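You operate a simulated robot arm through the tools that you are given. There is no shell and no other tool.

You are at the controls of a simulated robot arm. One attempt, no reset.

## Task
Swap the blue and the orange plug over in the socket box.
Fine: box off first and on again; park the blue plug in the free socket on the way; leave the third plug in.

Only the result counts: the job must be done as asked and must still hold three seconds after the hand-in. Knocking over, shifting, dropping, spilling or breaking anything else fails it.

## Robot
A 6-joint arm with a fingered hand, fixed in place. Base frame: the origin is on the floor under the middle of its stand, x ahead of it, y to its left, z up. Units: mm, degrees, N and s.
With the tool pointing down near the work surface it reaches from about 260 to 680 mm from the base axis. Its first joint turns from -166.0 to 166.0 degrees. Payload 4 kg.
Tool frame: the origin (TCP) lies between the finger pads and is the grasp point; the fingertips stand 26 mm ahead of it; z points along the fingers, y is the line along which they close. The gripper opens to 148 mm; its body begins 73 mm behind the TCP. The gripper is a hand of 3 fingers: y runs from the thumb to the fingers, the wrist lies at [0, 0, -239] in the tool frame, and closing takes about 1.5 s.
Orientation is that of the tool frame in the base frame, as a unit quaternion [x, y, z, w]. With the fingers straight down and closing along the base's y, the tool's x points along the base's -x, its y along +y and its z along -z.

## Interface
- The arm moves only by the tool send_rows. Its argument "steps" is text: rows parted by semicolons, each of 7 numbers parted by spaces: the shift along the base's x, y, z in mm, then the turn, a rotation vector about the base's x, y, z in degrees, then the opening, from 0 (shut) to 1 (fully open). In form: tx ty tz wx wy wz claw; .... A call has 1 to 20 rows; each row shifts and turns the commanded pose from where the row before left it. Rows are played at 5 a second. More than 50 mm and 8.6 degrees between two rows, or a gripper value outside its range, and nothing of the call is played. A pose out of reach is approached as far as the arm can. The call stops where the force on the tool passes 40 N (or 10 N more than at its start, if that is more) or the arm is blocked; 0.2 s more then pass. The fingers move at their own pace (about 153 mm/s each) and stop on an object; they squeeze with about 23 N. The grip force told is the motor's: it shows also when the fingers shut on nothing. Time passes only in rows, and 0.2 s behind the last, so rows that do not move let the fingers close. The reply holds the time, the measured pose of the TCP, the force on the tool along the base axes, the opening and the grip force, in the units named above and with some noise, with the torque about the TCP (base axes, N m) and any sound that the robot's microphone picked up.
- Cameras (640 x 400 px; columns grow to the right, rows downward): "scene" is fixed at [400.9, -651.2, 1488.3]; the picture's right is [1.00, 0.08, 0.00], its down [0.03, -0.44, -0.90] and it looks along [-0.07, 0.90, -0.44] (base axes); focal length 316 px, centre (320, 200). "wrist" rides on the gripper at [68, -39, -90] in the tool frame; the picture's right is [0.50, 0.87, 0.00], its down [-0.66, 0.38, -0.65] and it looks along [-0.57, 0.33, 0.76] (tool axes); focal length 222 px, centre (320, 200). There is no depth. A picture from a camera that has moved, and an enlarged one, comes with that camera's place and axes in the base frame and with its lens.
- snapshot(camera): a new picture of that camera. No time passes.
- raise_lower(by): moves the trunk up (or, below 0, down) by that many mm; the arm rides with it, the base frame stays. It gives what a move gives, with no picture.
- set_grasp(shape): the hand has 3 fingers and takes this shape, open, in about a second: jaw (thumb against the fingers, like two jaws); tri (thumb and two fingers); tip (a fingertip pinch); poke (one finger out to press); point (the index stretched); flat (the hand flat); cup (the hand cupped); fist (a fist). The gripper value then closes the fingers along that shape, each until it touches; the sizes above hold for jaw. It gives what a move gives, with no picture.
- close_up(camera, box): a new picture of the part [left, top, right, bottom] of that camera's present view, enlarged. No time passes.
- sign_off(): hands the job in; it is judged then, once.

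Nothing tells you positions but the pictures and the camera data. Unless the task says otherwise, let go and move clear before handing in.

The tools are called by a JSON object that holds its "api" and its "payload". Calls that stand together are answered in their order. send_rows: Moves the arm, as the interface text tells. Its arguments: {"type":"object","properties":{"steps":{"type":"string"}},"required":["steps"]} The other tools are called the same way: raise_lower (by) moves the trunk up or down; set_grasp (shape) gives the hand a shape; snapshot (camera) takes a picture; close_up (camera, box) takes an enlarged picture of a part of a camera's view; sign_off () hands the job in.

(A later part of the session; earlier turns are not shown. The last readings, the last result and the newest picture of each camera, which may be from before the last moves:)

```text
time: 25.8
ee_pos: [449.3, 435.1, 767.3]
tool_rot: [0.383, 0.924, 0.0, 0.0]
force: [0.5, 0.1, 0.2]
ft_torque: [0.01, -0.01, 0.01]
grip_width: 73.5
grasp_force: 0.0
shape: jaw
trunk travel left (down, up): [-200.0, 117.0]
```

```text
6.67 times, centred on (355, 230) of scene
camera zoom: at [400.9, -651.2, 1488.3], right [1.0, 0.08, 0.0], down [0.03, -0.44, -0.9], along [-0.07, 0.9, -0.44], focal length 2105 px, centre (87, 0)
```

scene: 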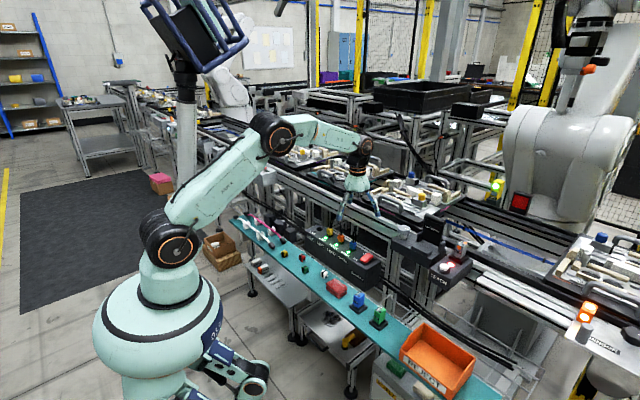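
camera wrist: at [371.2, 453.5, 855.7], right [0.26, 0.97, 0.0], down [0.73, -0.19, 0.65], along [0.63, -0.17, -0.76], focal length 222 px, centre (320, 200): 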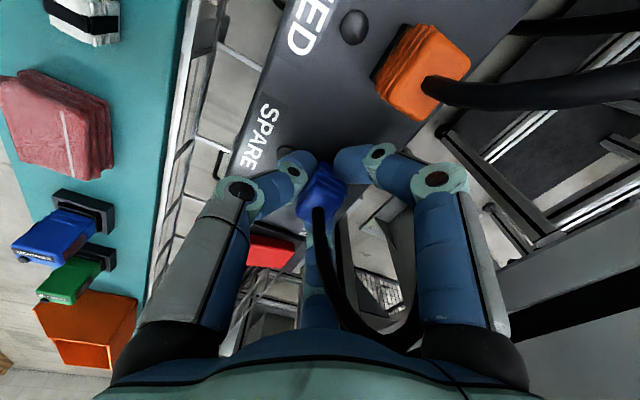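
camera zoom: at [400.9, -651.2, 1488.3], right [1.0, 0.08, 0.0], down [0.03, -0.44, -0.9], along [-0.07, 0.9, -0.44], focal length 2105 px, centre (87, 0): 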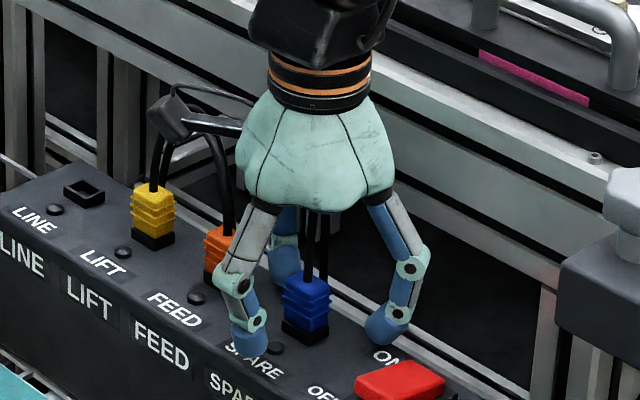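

The plug still sits straight in its socket and is centred on the tool axis. I'll raise another 6 mm and close again, more gradually.

{"api": "send_rows", "payload": {"steps": "0 0 6 0 0 0 0.5; 0 0 0 0 0 0 0.3; 0 0 0 0 0 0 0.2; 0 0 0 0 0 0 0.15; 0 0 0 0 0 0 0.1; 0 0 0 0 0 0 0.1; 0 0 0 0 0 0 0.1"}}

{"api": "close_up", "payload": {"camera": "wrist", "box": [220, 80, 420, 280]}}

{"api": "close_up", "payload": {"camera": "scene", "box": [330, 210, 380, 250]}}

```text
time: 27.4
ee_pos: [448.7, 435.9, 772.6]
tool_rot: [0.383, 0.924, -0.001, 0.0]
force: [0.3, 0.4, -2.2]
ft_torque: [0.02, 0.0, 0.0]
grip_width: 16.9
grasp_force: 23.0
shape: jaw
trunk travel left (down, up): [-200.0, 117.0]
```

```text
2.00 times, centred on (320, 180) of wrist
camera zoom: at [373.7, 455.7, 863.1], right [0.26, 0.97, 0.0], down [0.73, -0.19, 0.65], along [0.63, -0.17, -0.76], focal length 444 px, centre (320, 240)
```

zoom: 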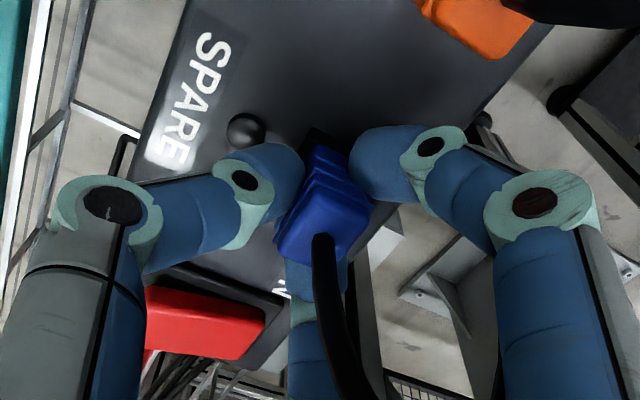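

```text
10.00 times, centred on (355, 230) of scene
camera zoom: at [400.9, -651.2, 1488.3], right [1.0, 0.08, 0.0], down [0.03, -0.44, -0.9], along [-0.07, 0.9, -0.44], focal length 3157 px, centre (-30, -100)
```

zoom: 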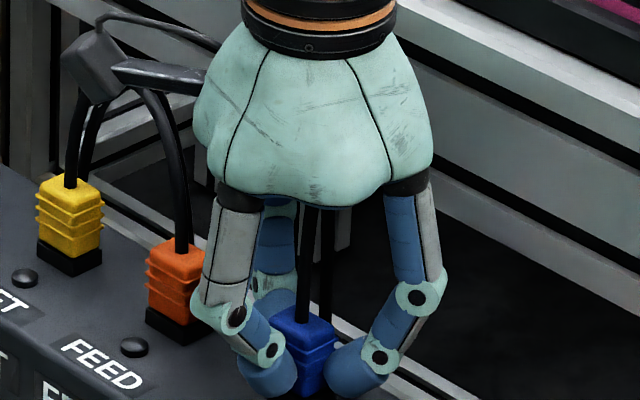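

This is a clean grip: 23 N squeeze at a width of 17 mm, with almost no side load. Now I'll pull straight up slowly.

{"api": "send_rows", "payload": {"steps": "0 0 2 0 0 0 0.05; 0 0 3 0 0 0 0.05; 0 0 3 0 0 0 0.05; 0 0 3 0 0 0 0.05; 0 0 3 0 0 0 0.05; 0 0 3 0 0 0 0.05; 0 0 3 0 0 0 0.05; 0 0 0 0 0 0 0.05"}}

{"api": "close_up", "payload": {"camera": "wrist", "box": [220, 80, 420, 280]}}

{"api": "close_up", "payload": {"camera": "scene", "box": [330, 210, 380, 250]}}

```text
time: 29.2
ee_pos: [449.4, 436.7, 794.3]
tool_rot: [0.382, 0.924, 0.0, 0.0]
force: [-0.3, -0.3, -0.2]
ft_torque: [0.0, 0.0, 0.01]
grip_width: 16.1
grasp_force: 22.9
shape: jaw
trunk travel left (down, up): [-200.0, 117.0]
```

```text
2.00 times, centred on (320, 180) of wrist
camera zoom: at [374.2, 456.5, 884.0], right [0.26, 0.97, 0.0], down [0.73, -0.2, 0.65], along [0.63, -0.17, -0.76], focal length 444 px, centre (320, 240)
```

zoom: 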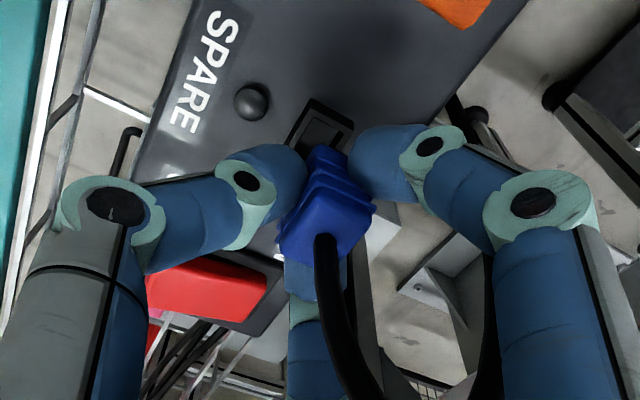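

```text
10.00 times, centred on (355, 230) of scene
camera zoom: at [400.9, -651.2, 1488.3], right [1.0, 0.08, 0.0], down [0.03, -0.44, -0.9], along [-0.07, 0.9, -0.44], focal length 3157 px, centre (-30, -100)
```

zoom: 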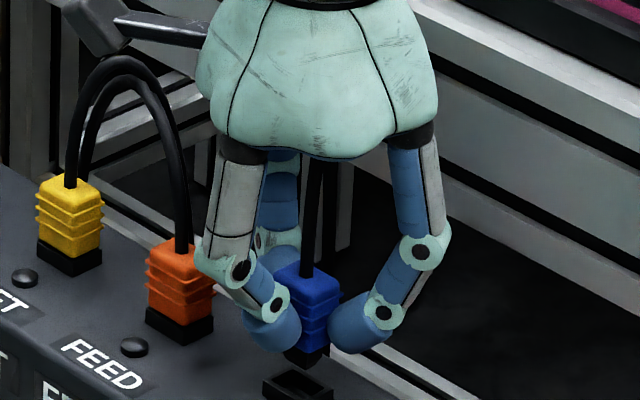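

The plug came out cleanly and the SPARE socket frame is visible under it. I'll take a fine reference view of how the socket and LED look from here, so I can match it over the LINE socket.

{"api": "close_up", "payload": {"camera": "wrist", "box": [270, 110, 350, 160]}}

{"api": "close_up", "payload": {"camera": "wrist", "box": [290, 140, 354, 200]}}

{"api": "send_rows", "payload": {"steps": "0 0 5.7 0 0 0 0.05; 0 0 10 0 0 0 0.05; 0 0 10 0 0 0 0.05; 0 0 0 0 0 0 0.05"}}

{"api": "close_up", "payload": {"camera": "wrist", "box": [240, 90, 400, 190]}}

{"api": "close_up", "payload": {"camera": "scene", "box": [330, 200, 380, 250]}}

```text
8.00 times, centred on (310, 135) of wrist
camera zoom: at [374.2, 456.5, 884.0], right [0.26, 0.97, 0.0], down [0.73, -0.2, 0.65], along [0.63, -0.17, -0.76], focal length 1777 px, centre (400, 720)
```

zoom: 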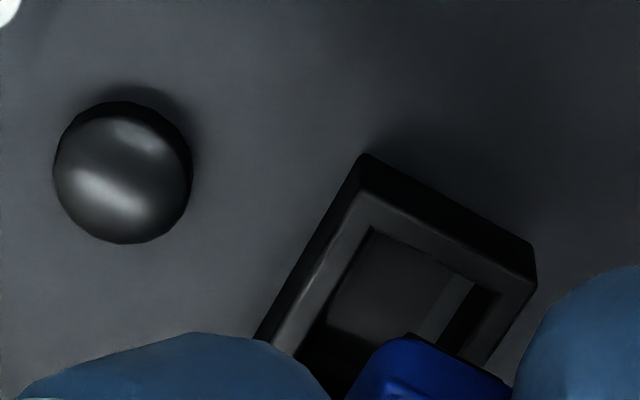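

```text
6.67 times, centred on (322, 170) of wrist
camera zoom: at [374.2, 456.5, 884.0], right [0.26, 0.97, 0.0], down [0.73, -0.2, 0.65], along [0.63, -0.17, -0.76], focal length 1481 px, centre (307, 400)
```

zoom: 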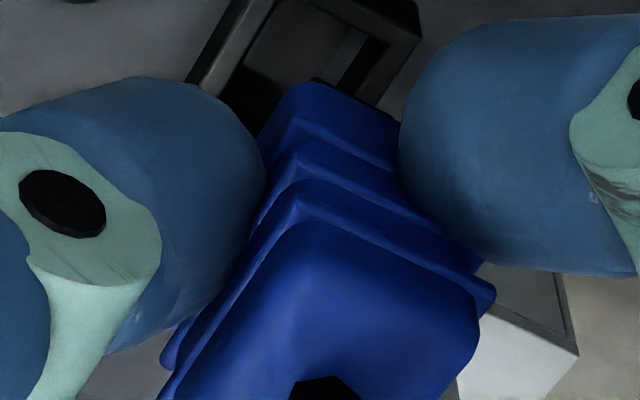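

```text
time: 30.2
ee_pos: [449.5, 436.9, 820.6]
tool_rot: [0.383, 0.924, 0.001, 0.0]
force: [0.7, -0.5, 0.3]
ft_torque: [-0.02, -0.01, 0.01]
grip_width: 15.9
grasp_force: 23.0
shape: jaw
trunk travel left (down, up): [-200.0, 117.0]
```

```text
4.00 times, centred on (320, 140) of wrist
camera zoom: at [374.5, 456.1, 910.5], right [0.26, 0.97, 0.0], down [0.73, -0.2, 0.65], along [0.63, -0.17, -0.76], focal length 888 px, centre (320, 440)
```

zoom: 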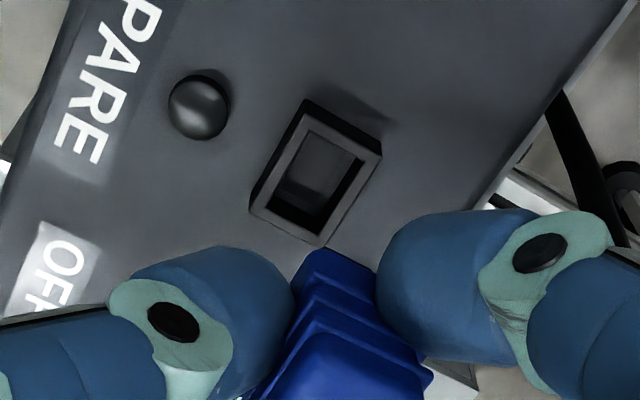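

```text
8.00 times, centred on (355, 225) of scene
camera zoom: at [400.9, -651.2, 1488.3], right [1.0, 0.08, 0.0], down [0.03, -0.44, -0.9], along [-0.07, 0.9, -0.44], focal length 2526 px, centre (40, 0)
```

zoom: 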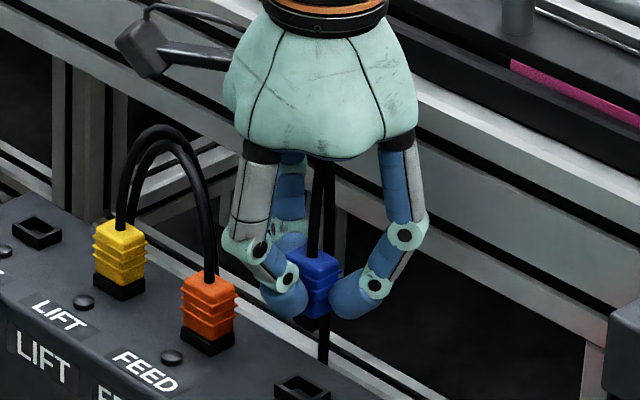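

I now have a clear reference view: at TCP (449.5,436.9,820.6) the SPARE socket and LED sit at known pixels. Next I'll lift above the cable loops and carry the plug along the box toward LINE.

{"api": "send_rows", "payload": {"steps": "0 0 30 0 0 0 0.05; 0 0 30 0 0 0 0.05; 0 0 0 0 0 0 0.05"}}

{"api": "close_up", "payload": {"camera": "scene", "box": [300, 180, 400, 250]}}

```text
time: 31.0
ee_pos: [451.1, 437.7, 879.7]
tool_rot: [0.383, 0.924, 0.0, 0.0]
force: [0.6, 0.5, -0.5]
ft_torque: [0.0, -0.01, 0.03]
grip_width: 15.6
grasp_force: 23.0
shape: jaw
trunk travel left (down, up): [-200.0, 117.0]
```

```text
5.71 times, centred on (350, 215) of scene
camera zoom: at [400.9, -651.2, 1488.3], right [1.0, 0.08, 0.0], down [0.03, -0.44, -0.9], along [-0.07, 0.9, -0.44], focal length 1804 px, centre (149, 114)
```

zoom: 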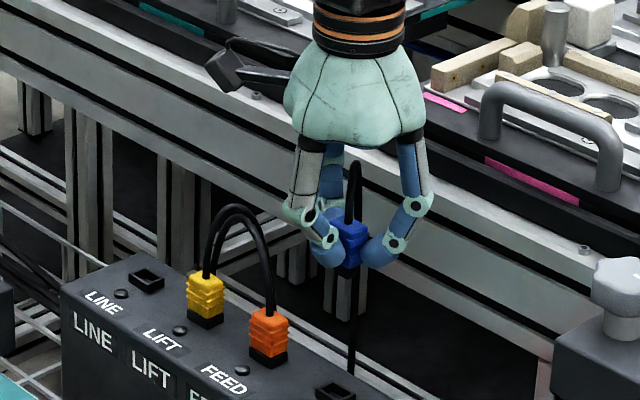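

The plug is hanging clear with its cable free, though the grip width has crept slightly. I'll take a quick check on how the plug sits in the fingers.

{"api": "close_up", "payload": {"camera": "scene", "box": [340, 205, 380, 235]}}

{"api": "close_up", "payload": {"camera": "wrist", "box": [280, 140, 360, 240]}}

```text
13.33 times, centred on (360, 220) of scene
camera zoom: at [400.9, -651.2, 1488.3], right [1.0, 0.08, 0.0], down [0.03, -0.44, -0.9], along [-0.07, 0.9, -0.44], focal length 4209 px, centre (-213, -67)
```

zoom: 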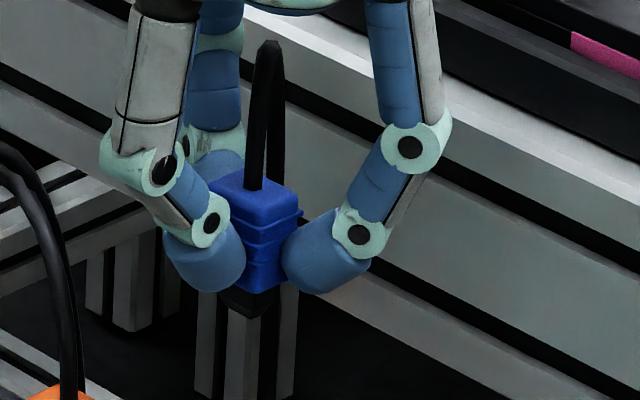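

```text
4.00 times, centred on (320, 190) of wrist
camera zoom: at [375.3, 457.4, 969.1], right [0.26, 0.97, 0.0], down [0.73, -0.2, 0.65], along [0.63, -0.17, -0.76], focal length 888 px, centre (320, 240)
```

zoom: 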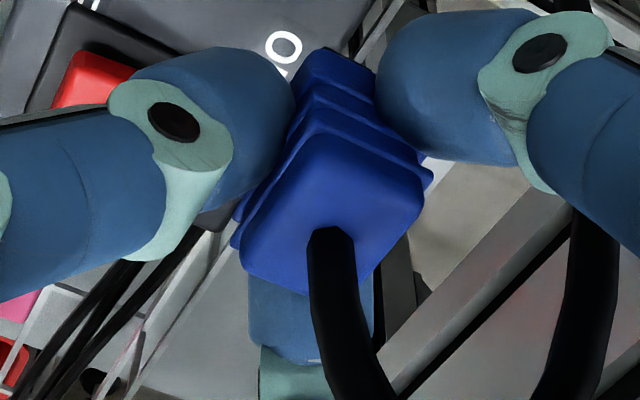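

The plug sits upright in the fingers with negligible rotation. I'll carry it toward LINE.

{"api": "send_rows", "payload": {"steps": "-29.7 29.7 0 0 0 0 0.05; -29.7 29.7 0 0 0 0 0.05; -29.7 29.7 0 0 0 0 0.05; -29.7 29.7 0 0 0 0 0.05; -29.7 29.7 0 0 0 0 0.05; 0 0 0 0 0 0 0.05; 0 0 0 0 0 0 0.05"}}

{"api": "snapshot", "payload": {"camera": "wrist"}}

{"api": "close_up", "payload": {"camera": "scene", "box": [260, 160, 380, 240]}}

```text
time: 32.6
ee_pos: [302.2, 584.6, 878.9]
tool_rot: [0.383, 0.924, -0.001, -0.001]
force: [0.1, 0.5, 0.4]
ft_torque: [0.0, -0.04, 0.01]
grip_width: 15.9
grasp_force: 22.7
shape: jaw
trunk travel left (down, up): [-200.0, 117.0]
```

```text
taken
camera wrist: at [227.6, 605.2, 969.2], right [0.26, 0.97, 0.0], down [0.73, -0.2, 0.65], along [0.63, -0.17, -0.76], focal length 222 px, centre (320, 200)
```

wrist: 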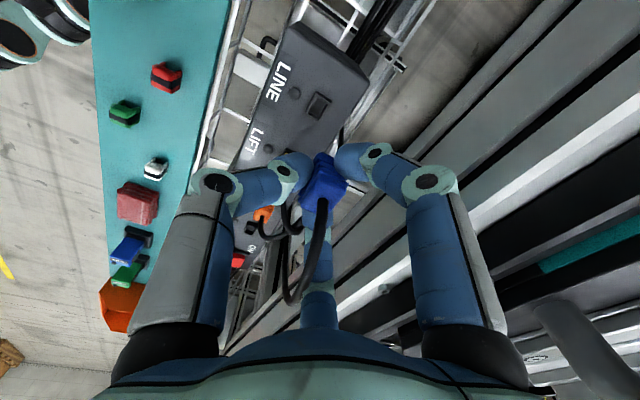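

```text
5.00 times, centred on (320, 200) of scene
camera zoom: at [400.9, -651.2, 1488.3], right [1.0, 0.08, 0.0], down [0.03, -0.44, -0.9], along [-0.07, 0.9, -0.44], focal length 1578 px, centre (320, 200)
```

zoom: 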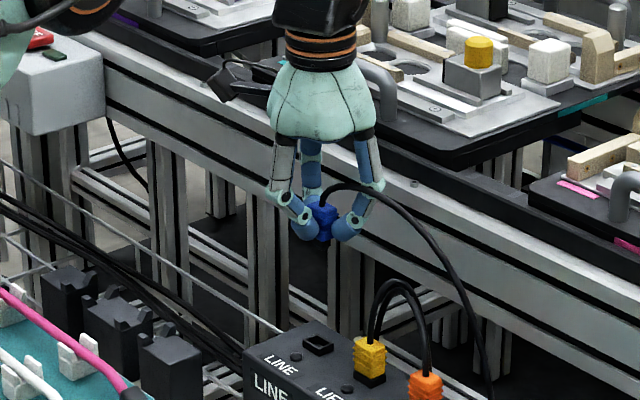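

I'm now near the LINE socket and the cable arcs freely over to the plug. I'll zoom in on the plug and the socket.

{"api": "close_up", "payload": {"camera": "wrist", "box": [280, 140, 360, 240]}}

{"api": "close_up", "payload": {"camera": "wrist", "box": [270, 70, 350, 150]}}

{"api": "close_up", "payload": {"camera": "scene", "box": [300, 185, 340, 215]}}

```text
4.00 times, centred on (320, 190) of wrist
camera zoom: at [227.6, 605.2, 969.2], right [0.26, 0.97, 0.0], down [0.73, -0.2, 0.65], along [0.63, -0.17, -0.76], focal length 888 px, centre (320, 240)
```

zoom: 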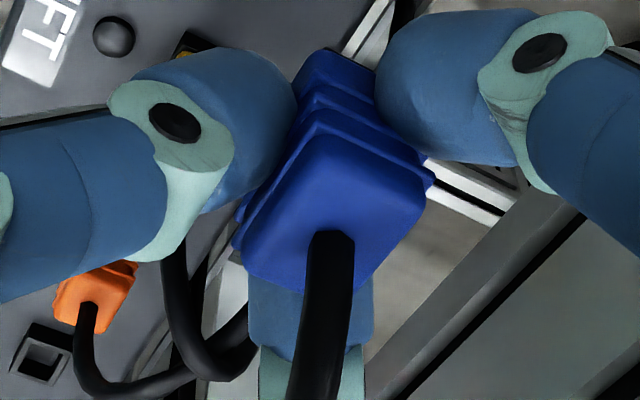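

```text
5.00 times, centred on (310, 110) of wrist
camera zoom: at [227.6, 605.2, 969.2], right [0.26, 0.97, 0.0], down [0.73, -0.2, 0.65], along [0.63, -0.17, -0.76], focal length 1111 px, centre (370, 650)
```

zoom: 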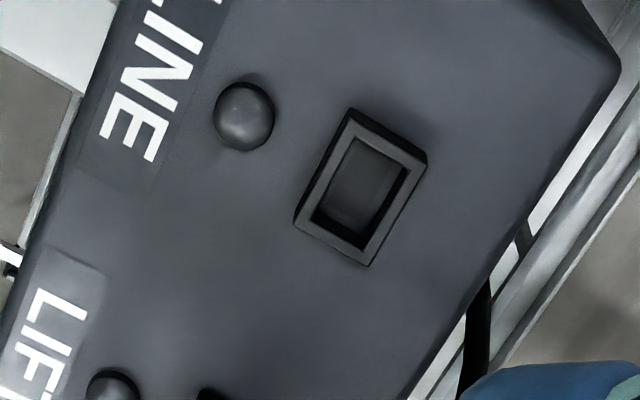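

```text
13.33 times, centred on (320, 200) of scene
camera zoom: at [400.9, -651.2, 1488.3], right [1.0, 0.08, 0.0], down [0.03, -0.44, -0.9], along [-0.07, 0.9, -0.44], focal length 4209 px, centre (320, 200)
```

zoom: 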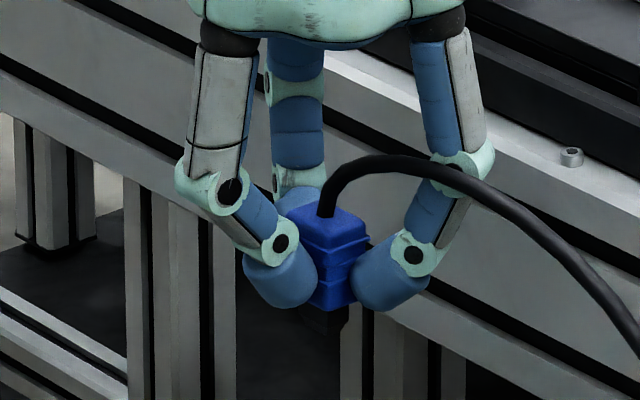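

The plug hasn't shifted in the grip, and the LINE socket computes to within about 1.5 mm of my position. I'll nudge over and descend to the reference height to compare views.

{"api": "send_rows", "payload": {"steps": "-1.3 -0.6 -20 0 0 0 0.05; 0 0 -20 0 0 0 0.05; 0 0 -18.5 0 0 0 0.05; 0 0 0 0 0 0 0.05; 0 0 0 0 0 0 0.05"}}

{"api": "close_up", "payload": {"camera": "wrist", "box": [240, 90, 400, 190]}}

{"api": "close_up", "payload": {"camera": "scene", "box": [290, 190, 350, 240]}}

```text
time: 33.8
ee_pos: [299.4, 581.5, 820.6]
tool_rot: [0.383, 0.924, 0.0, 0.0]
force: [0.3, 0.1, -0.3]
ft_torque: [-0.01, 0.01, -0.01]
grip_width: 15.7
grasp_force: 22.8
shape: jaw
trunk travel left (down, up): [-200.0, 117.0]
```

```text
4.00 times, centred on (320, 140) of wrist
camera zoom: at [224.9, 602.5, 911.0], right [0.26, 0.97, 0.0], down [0.73, -0.2, 0.65], along [0.63, -0.17, -0.76], focal length 888 px, centre (320, 440)
```

zoom: 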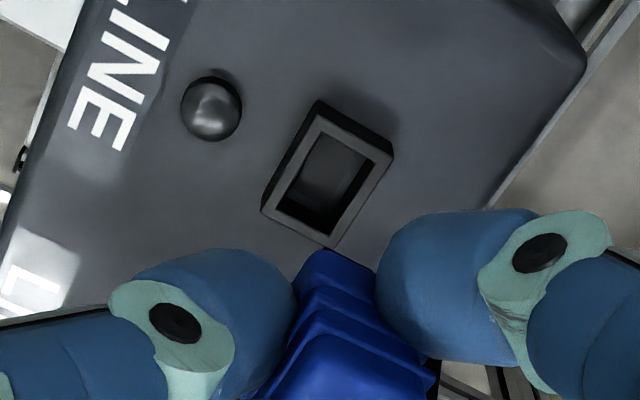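

```text
8.00 times, centred on (320, 215) of scene
camera zoom: at [400.9, -651.2, 1488.3], right [1.0, 0.08, 0.0], down [0.03, -0.44, -0.9], along [-0.07, 0.9, -0.44], focal length 2526 px, centre (320, 80)
```

zoom: 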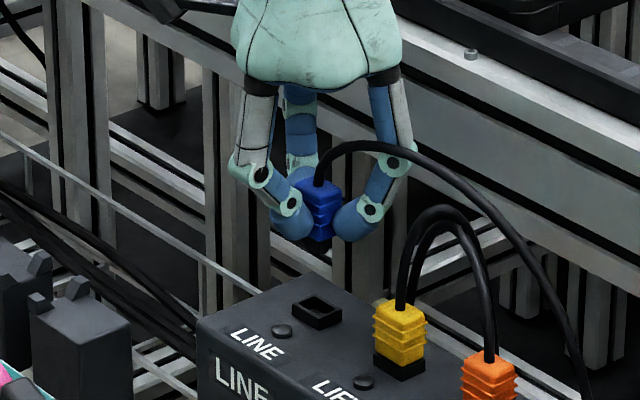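

The socket appears 11 px to the right of the reference, so I need about 2 mm more toward +y. I'll correct and descend to just above entry.

{"api": "send_rows", "payload": {"steps": "0.3 1.2 -9 0 0 0 0.05; 0.3 1.2 -9 0 0 0 0.05; 0 0.3 -6 0 0 0 0.05; 0 0 0 0 0 0 0.05; 0 0 0 0 0 0 0.05"}}

{"api": "close_up", "payload": {"camera": "wrist", "box": [270, 110, 350, 160]}}

{"api": "close_up", "payload": {"camera": "scene", "box": [300, 205, 340, 235]}}

```text
time: 35.0
ee_pos: [300.2, 584.3, 797.6]
tool_rot: [0.383, 0.924, -0.001, 0.0]
force: [-0.4, -0.9, -0.1]
ft_torque: [0.04, -0.01, 0.0]
grip_width: 15.6
grasp_force: 23.0
shape: jaw
trunk travel left (down, up): [-200.0, 117.0]
```

```text
8.00 times, centred on (310, 135) of wrist
camera zoom: at [225.2, 605.4, 887.3], right [0.26, 0.97, 0.0], down [0.73, -0.2, 0.65], along [0.63, -0.17, -0.76], focal length 1777 px, centre (400, 720)
```

zoom: 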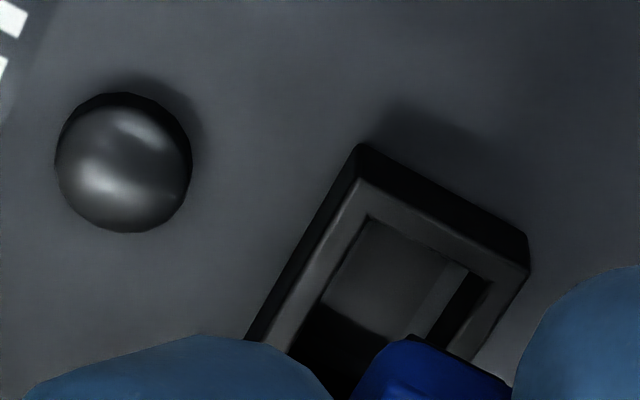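

```text
13.33 times, centred on (320, 220) of scene
camera zoom: at [400.9, -651.2, 1488.3], right [1.0, 0.08, 0.0], down [0.03, -0.44, -0.9], along [-0.07, 0.9, -0.44], focal length 4209 px, centre (320, -67)
```

zoom: 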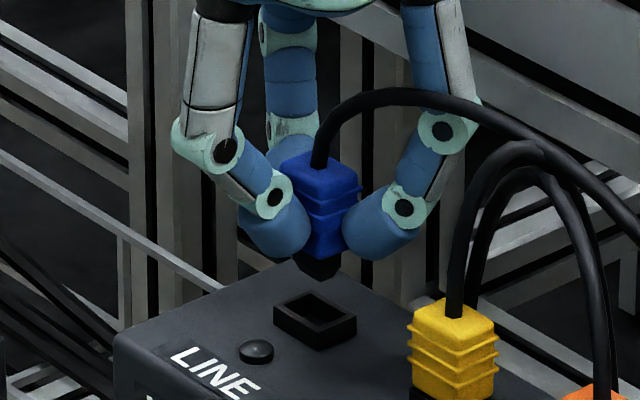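

The view is now within about 1 mm of the extraction pose, and the nose is hovering just above the LINE socket. I'll make the final nudge and start the insertion.

{"api": "send_rows", "payload": {"steps": "0 -0.7 -3 0 0 0 0.05; 0 -0.6 -3 0 0 0 0.05; 0 0 -2 0 0 0 0.05; 0 0 -2 0 0 0 0.05; 0 0 -2 0 0 0 0.05; 0 0 0 0 0 0 0.05"}}

{"api": "close_up", "payload": {"camera": "wrist", "box": [270, 100, 350, 200]}}

{"api": "close_up", "payload": {"camera": "scene", "box": [300, 205, 340, 235]}}

```text
time: 36.4
ee_pos: [299.2, 584.9, 785.7]
tool_rot: [0.384, 0.924, 0.0, 0.001]
force: [-0.8, 1.0, 0.2]
ft_torque: [0.01, -0.01, 0.01]
grip_width: 15.7
grasp_force: 22.4
shape: jaw
trunk travel left (down, up): [-200.0, 117.0]
```

```text
4.00 times, centred on (310, 150) of wrist
camera zoom: at [224.4, 605.4, 875.1], right [0.26, 0.97, 0.0], down [0.73, -0.2, 0.65], along [0.63, -0.17, -0.76], focal length 888 px, centre (360, 400)
```

zoom: 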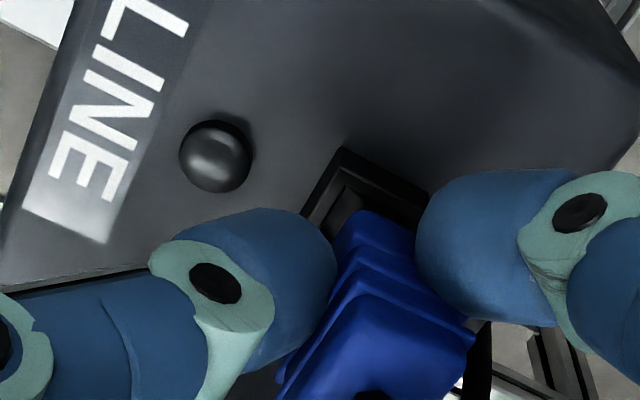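

```text
13.33 times, centred on (320, 220) of scene
camera zoom: at [400.9, -651.2, 1488.3], right [1.0, 0.08, 0.0], down [0.03, -0.44, -0.9], along [-0.07, 0.9, -0.44], focal length 4209 px, centre (320, -67)
```

zoom: 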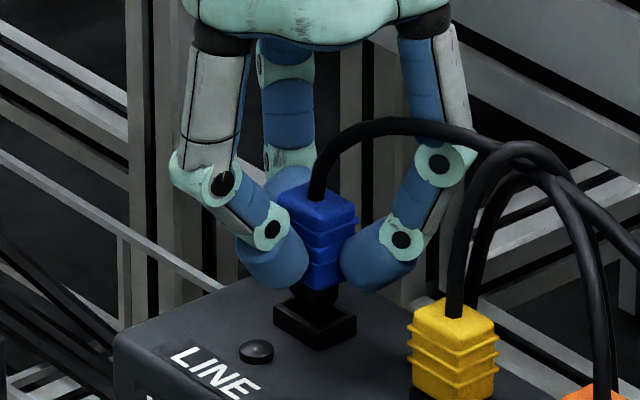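

The nose is at the mouth of the socket with no contact force. I'm still about 1 mm off, so I'll apply (+0.9, -1.1) and keep inserting gently.

{"api": "send_rows", "payload": {"steps": "0.9 -1.1 0 0 0 0 0.05; 0 0 0 0 0 0 0.05; 0 0 -2 0 0 0 0.05; 0 0 -1.5 0 0 0 0.05; 0 0 0 0 0 0 0.05"}}

{"api": "close_up", "payload": {"camera": "wrist", "box": [270, 100, 350, 200]}}

{"api": "close_up", "payload": {"camera": "scene", "box": [300, 205, 340, 235]}}

```text
time: 37.6
ee_pos: [299.7, 584.9, 781.5]
tool_rot: [0.382, 0.924, 0.0, 0.0]
force: [0.3, 0.1, 0.0]
ft_torque: [0.0, 0.03, -0.01]
grip_width: 15.6
grasp_force: 23.2
shape: jaw
trunk travel left (down, up): [-200.0, 117.0]
```

```text
4.00 times, centred on (310, 150) of wrist
camera zoom: at [224.9, 604.0, 872.3], right [0.26, 0.97, 0.0], down [0.73, -0.2, 0.65], along [0.63, -0.17, -0.76], focal length 888 px, centre (360, 400)
```

zoom: 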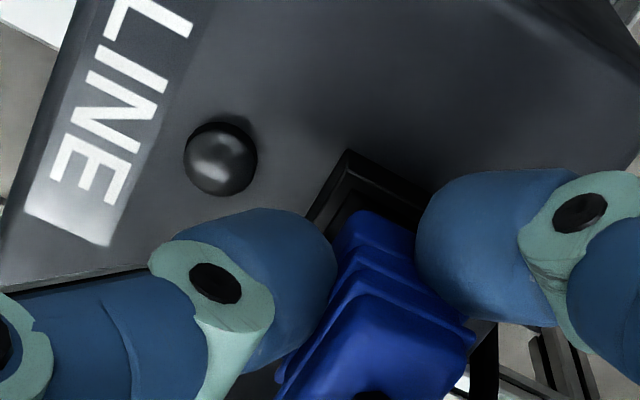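

```text
13.33 times, centred on (320, 220) of scene
camera zoom: at [400.9, -651.2, 1488.3], right [1.0, 0.08, 0.0], down [0.03, -0.44, -0.9], along [-0.07, 0.9, -0.44], focal length 4209 px, centre (320, -67)
```

zoom: 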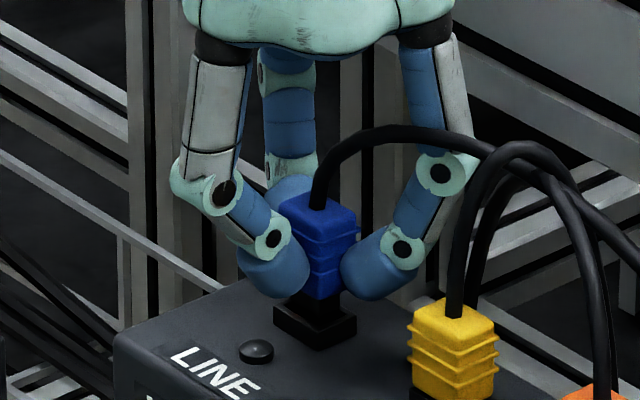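

I'm aligned to within about 0.7 mm with zero force, and the nose appears to be inside the frame. I'll push down the remaining 9 to 10 mm.

{"api": "send_rows", "payload": {"steps": "0 0 -1.5 0 0 0 0.05; 0 0 -1.5 0 0 0 0.05; 0 0 -1.5 0 0 0 0.05; 0 0 -1.5 0 0 0 0.05; 0 0 -1.5 0 0 0 0.05; 0 0 -1.5 0 0 0 0.05; 0 0 0 0 0 0 0.05"}}

{"api": "close_up", "payload": {"camera": "wrist", "box": [270, 100, 350, 200]}}

{"api": "close_up", "payload": {"camera": "scene", "box": [300, 205, 340, 235]}}

```text
time: 39.2
ee_pos: [300.5, 582.6, 773.7]
tool_rot: [0.383, 0.924, 0.0, 0.0]
force: [0.1, 0.1, 1.7]
ft_torque: [0.02, -0.02, -0.05]
grip_width: 16.2
grasp_force: 22.8
shape: jaw
trunk travel left (down, up): [-200.0, 117.0]
```

```text
4.00 times, centred on (310, 150) of wrist
camera zoom: at [225.0, 603.4, 862.7], right [0.26, 0.97, 0.0], down [0.73, -0.2, 0.65], along [0.63, -0.17, -0.76], focal length 888 px, centre (360, 400)
```

zoom: 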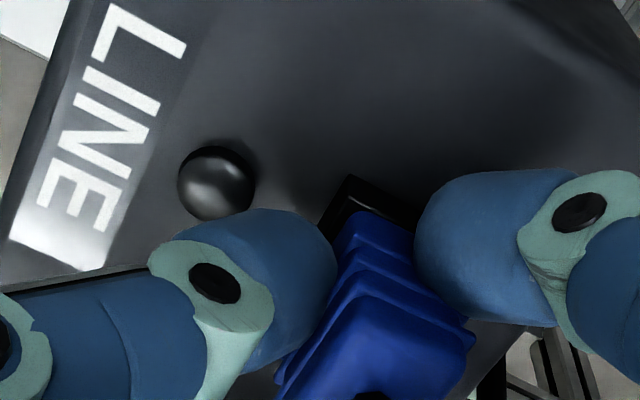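

```text
13.33 times, centred on (320, 220) of scene
camera zoom: at [400.9, -651.2, 1488.3], right [1.0, 0.08, 0.0], down [0.03, -0.44, -0.9], along [-0.07, 0.9, -0.44], focal length 4209 px, centre (320, -67)
```

zoom: 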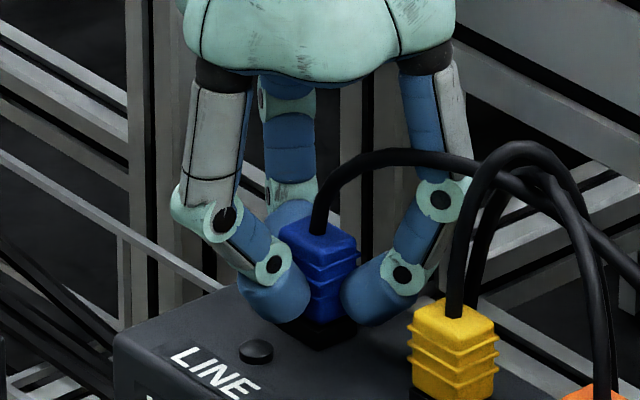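

The plug is nearly seated, with only 1.7 N so far. I'll press a little further until I feel it bottom out.

{"api": "send_rows", "payload": {"steps": "0 0 -1 0 0 0 0.05; 0 0 -1 0 0 0 0.05; 0 0 -1 0 0 0 0.05; 0 0 0 0 0 0 0.05"}}

{"api": "close_up", "payload": {"camera": "scene", "box": [300, 205, 340, 235]}}

```text
time: 40.2
ee_pos: [299.4, 583.1, 772.0]
tool_rot: [0.382, 0.924, 0.002, 0.001]
force: [-6.3, -4.0, 20.9]
ft_torque: [-0.03, 0.09, -0.04]
grip_width: 16.8
grasp_force: 22.5
shape: jaw
trunk travel left (down, up): [-200.0, 117.0]
```

```text
13.33 times, centred on (320, 220) of scene
camera zoom: at [400.9, -651.2, 1488.3], right [1.0, 0.08, 0.0], down [0.03, -0.44, -0.9], along [-0.07, 0.9, -0.44], focal length 4209 px, centre (320, -67)
```

zoom: 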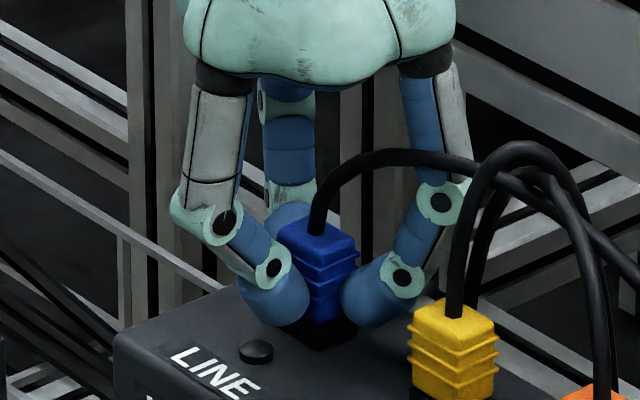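

It bottomed out at about 21 N, so I take it as seated. I'll open, rise, and inspect it.

{"api": "send_rows", "payload": {"steps": "0 0 0 0 0 0 0.3; 0 0 2 0 0 0 0.5; 0 0 2 0 0 0 0.5; 0 0 15 0 0 0 0.5; 0 0 25 0 0 0 0.5; 0 0 30 0 0 0 0.5; 0 0 0 0 0 0 0.5"}}

{"api": "snapshot", "payload": {"camera": "wrist"}}

{"api": "close_up", "payload": {"camera": "scene", "box": [300, 205, 340, 235]}}

{"api": "close_up", "payload": {"camera": "wrist", "box": [270, 80, 370, 180]}}

```text
time: 41.8
ee_pos: [301.5, 585.7, 842.6]
tool_rot: [0.382, 0.924, 0.0, 0.0]
force: [-0.1, -0.3, 0.8]
ft_torque: [-0.03, 0.01, -0.01]
grip_width: 73.5
grasp_force: 0.0
shape: jaw
trunk travel left (down, up): [-200.0, 117.0]
```

```text
taken
camera wrist: at [225.3, 606.5, 933.8], right [0.26, 0.97, 0.0], down [0.73, -0.19, 0.65], along [0.63, -0.17, -0.76], focal length 222 px, centre (320, 200)
```

wrist: 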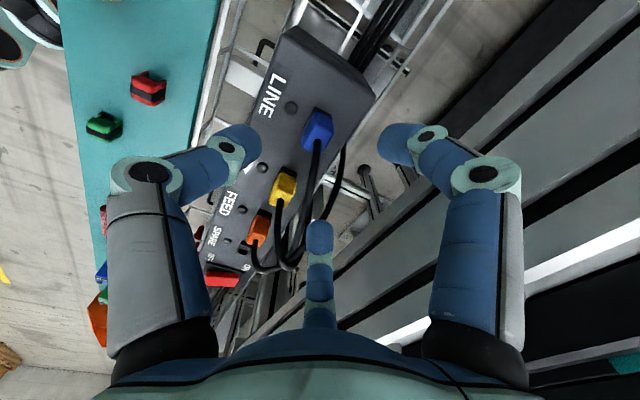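

```text
13.33 times, centred on (320, 220) of scene
camera zoom: at [400.9, -651.2, 1488.3], right [1.0, 0.08, 0.0], down [0.03, -0.44, -0.9], along [-0.07, 0.9, -0.44], focal length 4209 px, centre (320, -67)
```

zoom: 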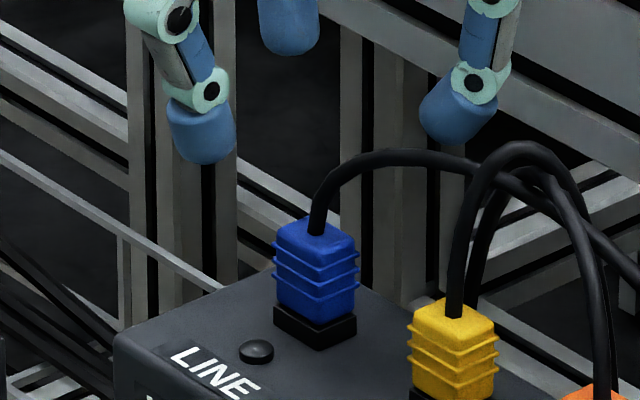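

```text
4.00 times, centred on (320, 130) of wrist
camera zoom: at [225.3, 606.5, 933.8], right [0.26, 0.97, 0.0], down [0.73, -0.19, 0.65], along [0.63, -0.17, -0.76], focal length 888 px, centre (320, 480)
```

zoom: 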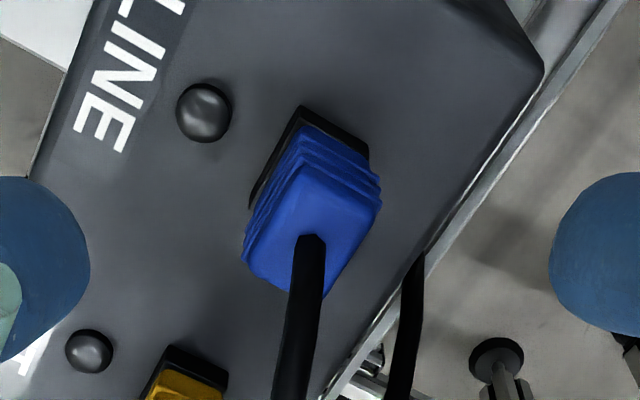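

The blue plug is seated in LINE. Next I'll rise, move over the orange plug in FEED, and check the alignment there.

{"api": "send_rows", "payload": {"steps": "0 0 20 0 0 0 0.5; 0 0 22 0 0 0 0.5; 33 -33.6 0 0 0 0 0.5; 33 -33.6 0 0 0 0 0.5; 33 -33.6 0 0 0 0 0.5; 0 0 0 0 0 0 0.5; 0 0 0 0 0 0 0.5"}}

{"api": "snapshot", "payload": {"camera": "wrist"}}

{"api": "close_up", "payload": {"camera": "scene", "box": [300, 190, 380, 250]}}

{"api": "close_up", "payload": {"camera": "wrist", "box": [270, 70, 370, 170]}}

```text
time: 43.4
ee_pos: [399.8, 484.4, 886.7]
tool_rot: [0.381, 0.924, 0.001, 0.0]
force: [0.4, -0.2, -0.6]
ft_torque: [0.01, 0.02, -0.01]
grip_width: 73.8
grasp_force: 0.2
shape: jaw
trunk travel left (down, up): [-200.0, 117.0]
```

```text
taken
camera wrist: at [324.0, 504.9, 977.8], right [0.26, 0.97, 0.0], down [0.73, -0.2, 0.65], along [0.63, -0.17, -0.76], focal length 222 px, centre (320, 200)
```

wrist: 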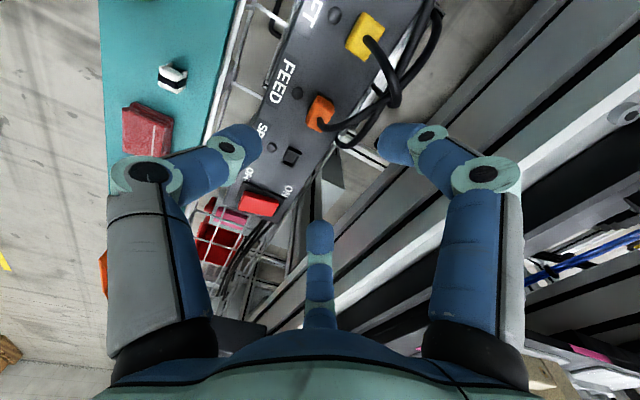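

```text
6.67 times, centred on (340, 220) of scene
camera zoom: at [400.9, -651.2, 1488.3], right [1.0, 0.08, 0.0], down [0.03, -0.44, -0.9], along [-0.07, 0.9, -0.44], focal length 2105 px, centre (187, 67)
```

zoom: 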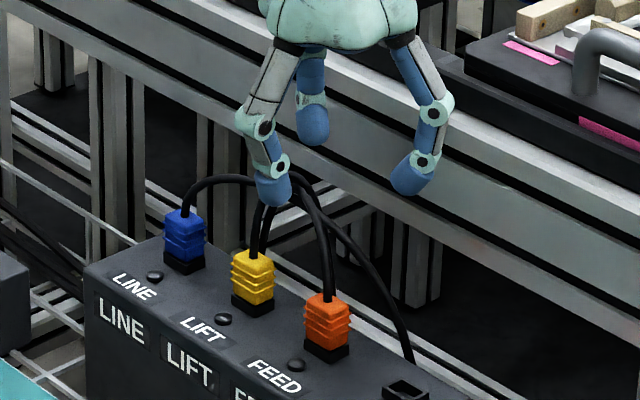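

```text
4.00 times, centred on (320, 120) of wrist
camera zoom: at [324.0, 504.9, 977.8], right [0.26, 0.97, 0.0], down [0.73, -0.2, 0.65], along [0.63, -0.17, -0.76], focal length 888 px, centre (320, 520)
```

zoom: 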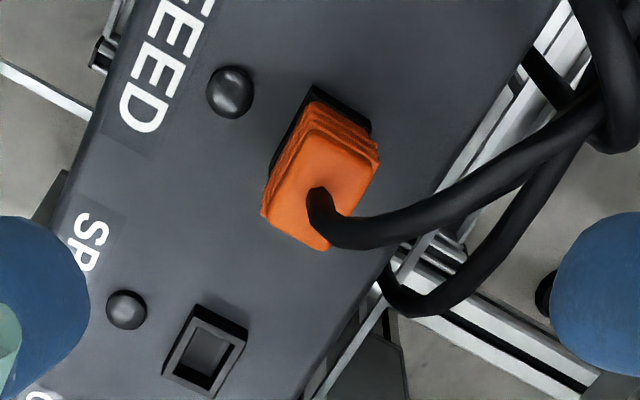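

The orange plug is lined up with the tool axis to within a pixel. I'll descend part way while watching its cable against the fingers.

{"api": "send_rows", "payload": {"steps": "0.2 0.2 -20 0 0 0 0.5; 0.2 0.2 -20 0 0 0 0.5; 0.2 0.2 -20 0 0 0 0.5; 0.2 0.2 -12 0 0 0 0.5; 0 0 0 0 0 0 0.5; 0 0 0 0 0 0 0.5"}}

{"api": "snapshot", "payload": {"camera": "wrist"}}

{"api": "close_up", "payload": {"camera": "scene", "box": [310, 190, 380, 250]}}

```text
time: 44.8
ee_pos: [399.3, 483.5, 813.8]
tool_rot: [0.383, 0.924, 0.0, 0.0]
force: [0.5, -0.3, 0.2]
ft_torque: [-0.01, 0.02, -0.03]
grip_width: 73.5
grasp_force: 0.1
shape: jaw
trunk travel left (down, up): [-200.0, 117.0]
```

```text
taken
camera wrist: at [323.7, 504.0, 903.7], right [0.26, 0.97, 0.0], down [0.73, -0.2, 0.65], along [0.63, -0.17, -0.76], focal length 222 px, centre (320, 200)
```

wrist: 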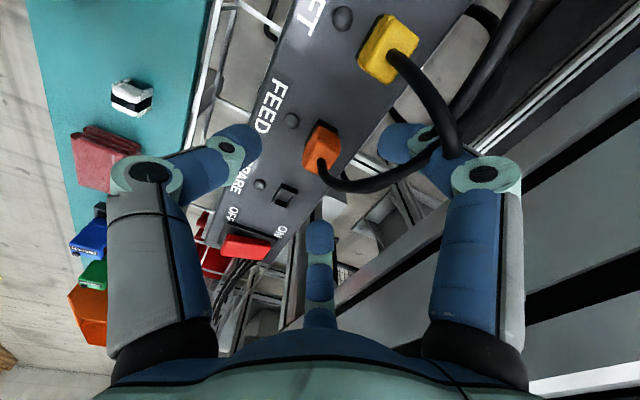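

```text
6.67 times, centred on (345, 220) of scene
camera zoom: at [400.9, -651.2, 1488.3], right [1.0, 0.08, 0.0], down [0.03, -0.44, -0.9], along [-0.07, 0.9, -0.44], focal length 2105 px, centre (153, 67)
```

zoom: 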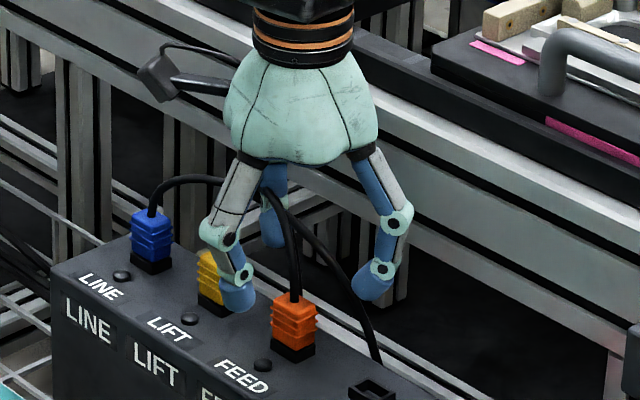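

Still no contact force, and the cable just passes by the finger. I'll continue down to grip height with a small centring correction.

{"api": "send_rows", "payload": {"steps": "0.4 0.6 -10 0 0 0 0.5; 0.3 0.5 -10 0 0 0 0.5; 0.1 0.2 -10 0 0 0 0.5; 0 0 -8 0 0 0 0.5; 0 0 -2 0 0 0 0.5; 0 0 0 0 0 0 0.5; 0 0 0 0 0 0 0.5"}}

{"api": "close_up", "payload": {"camera": "wrist", "box": [220, 80, 420, 280]}}

{"api": "close_up", "payload": {"camera": "scene", "box": [310, 200, 380, 260]}}

```text
time: 46.4
ee_pos: [399.9, 486.2, 772.8]
tool_rot: [0.382, 0.924, 0.001, -0.001]
force: [0.4, -0.8, 0.0]
ft_torque: [0.03, 0.0, 0.06]
grip_width: 73.7
grasp_force: 0.1
shape: jaw
trunk travel left (down, up): [-200.0, 117.0]
```

```text
2.00 times, centred on (320, 180) of wrist
camera zoom: at [325.0, 505.9, 863.7], right [0.26, 0.97, 0.0], down [0.73, -0.2, 0.65], along [0.63, -0.17, -0.76], focal length 444 px, centre (320, 240)
```

zoom: 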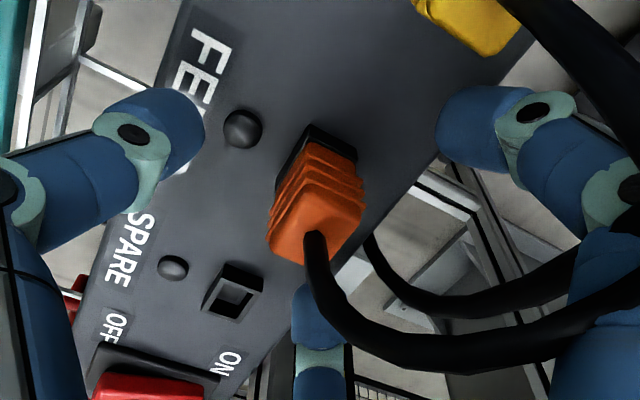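

```text
6.67 times, centred on (345, 230) of scene
camera zoom: at [400.9, -651.2, 1488.3], right [1.0, 0.08, 0.0], down [0.03, -0.44, -0.9], along [-0.07, 0.9, -0.44], focal length 2105 px, centre (153, 0)
```

zoom: 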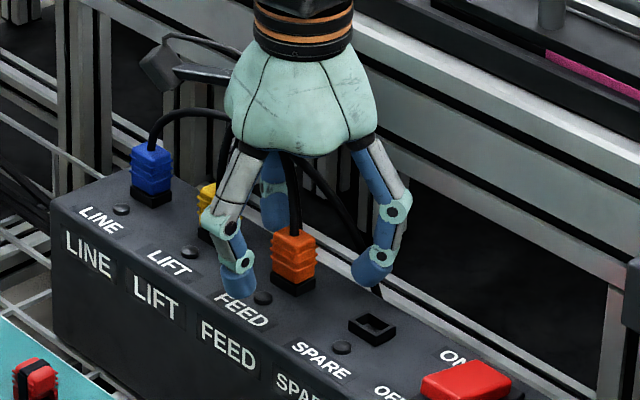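

At grip height with no contact, I read a 1 mm offset. I'll correct it and close on the orange plug.

{"api": "send_rows", "payload": {"steps": "-0.9 -0.8 -0.5 0 0 0 0.5; 0 0 0 0 0 0 0.3; 0 0 0 0 0 0 0.2; 0 0 0 0 0 0 0.15; 0 0 0 0 0 0 0.1; 0 0 0 0 0 0 0.1; 0 0 0 0 0 0 0.05; 0 0 0 0 0 0 0.05"}}

{"api": "close_up", "payload": {"camera": "wrist", "box": [220, 80, 420, 280]}}

{"api": "close_up", "payload": {"camera": "scene", "box": [320, 205, 370, 245]}}

```text
time: 48.2
ee_pos: [401.0, 485.2, 772.0]
tool_rot: [0.383, 0.924, -0.001, 0.0]
force: [-0.2, -0.2, -1.9]
ft_torque: [0.0, -0.01, -0.04]
grip_width: 17.3
grasp_force: 22.7
shape: jaw
trunk travel left (down, up): [-200.0, 117.0]
```

```text
2.00 times, centred on (320, 180) of wrist
camera zoom: at [324.6, 504.7, 863.1], right [0.26, 0.97, 0.0], down [0.73, -0.19, 0.65], along [0.63, -0.17, -0.76], focal length 444 px, centre (320, 240)
```

zoom: 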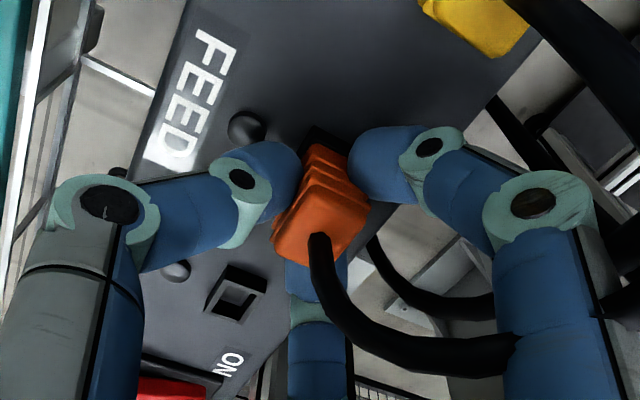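

```text
10.00 times, centred on (345, 225) of scene
camera zoom: at [400.9, -651.2, 1488.3], right [1.0, 0.08, 0.0], down [0.03, -0.44, -0.9], along [-0.07, 0.9, -0.44], focal length 3157 px, centre (70, -50)
```

zoom: 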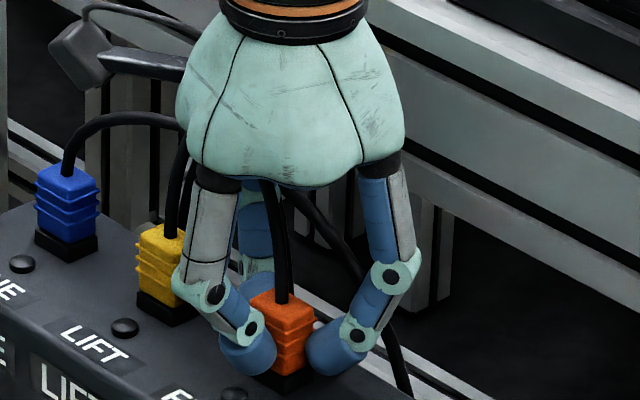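

The orange plug is gripped cleanly, so I'll pull it straight up.

{"api": "send_rows", "payload": {"steps": "0 0 2 0 0 0 0.05; 0 0 3 0 0 0 0.05; 0 0 3 0 0 0 0.05; 0 0 3 0 0 0 0.05; 0 0 3 0 0 0 0.05; 0 0 3 0 0 0 0.05; 0 0 4 0 0 0 0.05; 0 0 6 0 0 0 0.05; 0 0 10 0 0 0 0.05; 0 0 10 0 0 0 0.05; 0 0 0 0 0 0 0.05; 0 0 0 0 0 0 0.05"}}

{"api": "close_up", "payload": {"camera": "wrist", "box": [240, 90, 400, 190]}}

{"api": "close_up", "payload": {"camera": "wrist", "box": [280, 140, 360, 240]}}

{"api": "close_up", "payload": {"camera": "scene", "box": [320, 195, 380, 245]}}

```text
time: 50.8
ee_pos: [399.9, 483.0, 821.1]
tool_rot: [0.384, 0.924, 0.0, 0.0]
force: [0.0, -0.3, -1.0]
ft_torque: [0.01, -0.03, 0.01]
grip_width: 17.2
grasp_force: 23.1
shape: jaw
trunk travel left (down, up): [-200.0, 117.0]
```

```text
4.00 times, centred on (320, 140) of wrist
camera zoom: at [323.4, 504.4, 911.0], right [0.26, 0.97, 0.0], down [0.73, -0.2, 0.65], along [0.63, -0.17, -0.76], focal length 888 px, centre (320, 440)
```

zoom: 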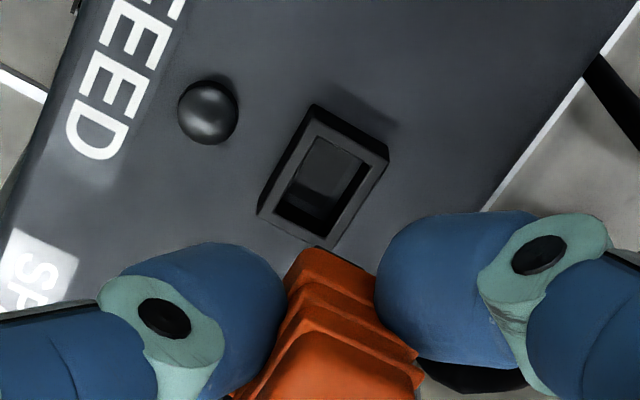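

```text
4.00 times, centred on (320, 190) of wrist
camera zoom: at [323.4, 504.4, 911.0], right [0.26, 0.97, 0.0], down [0.73, -0.2, 0.65], along [0.63, -0.17, -0.76], focal length 888 px, centre (320, 240)
```

zoom: 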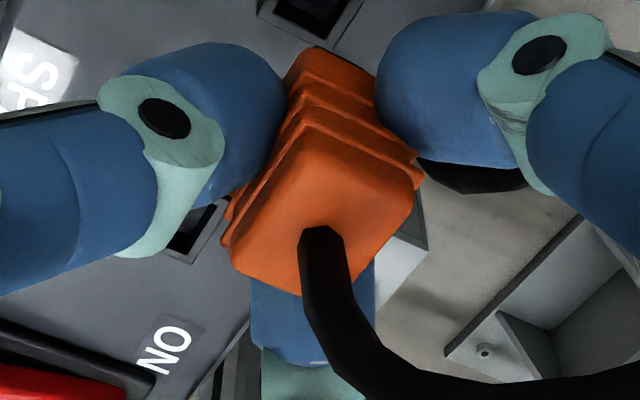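

```text
8.00 times, centred on (350, 220) of scene
camera zoom: at [400.9, -651.2, 1488.3], right [1.0, 0.08, 0.0], down [0.03, -0.44, -0.9], along [-0.07, 0.9, -0.44], focal length 2526 px, centre (80, 40)
```

zoom: 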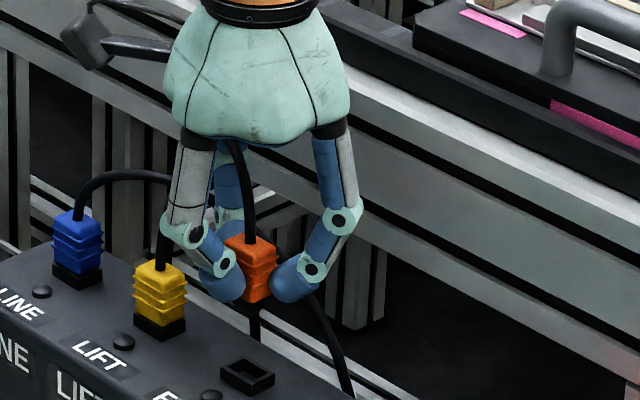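

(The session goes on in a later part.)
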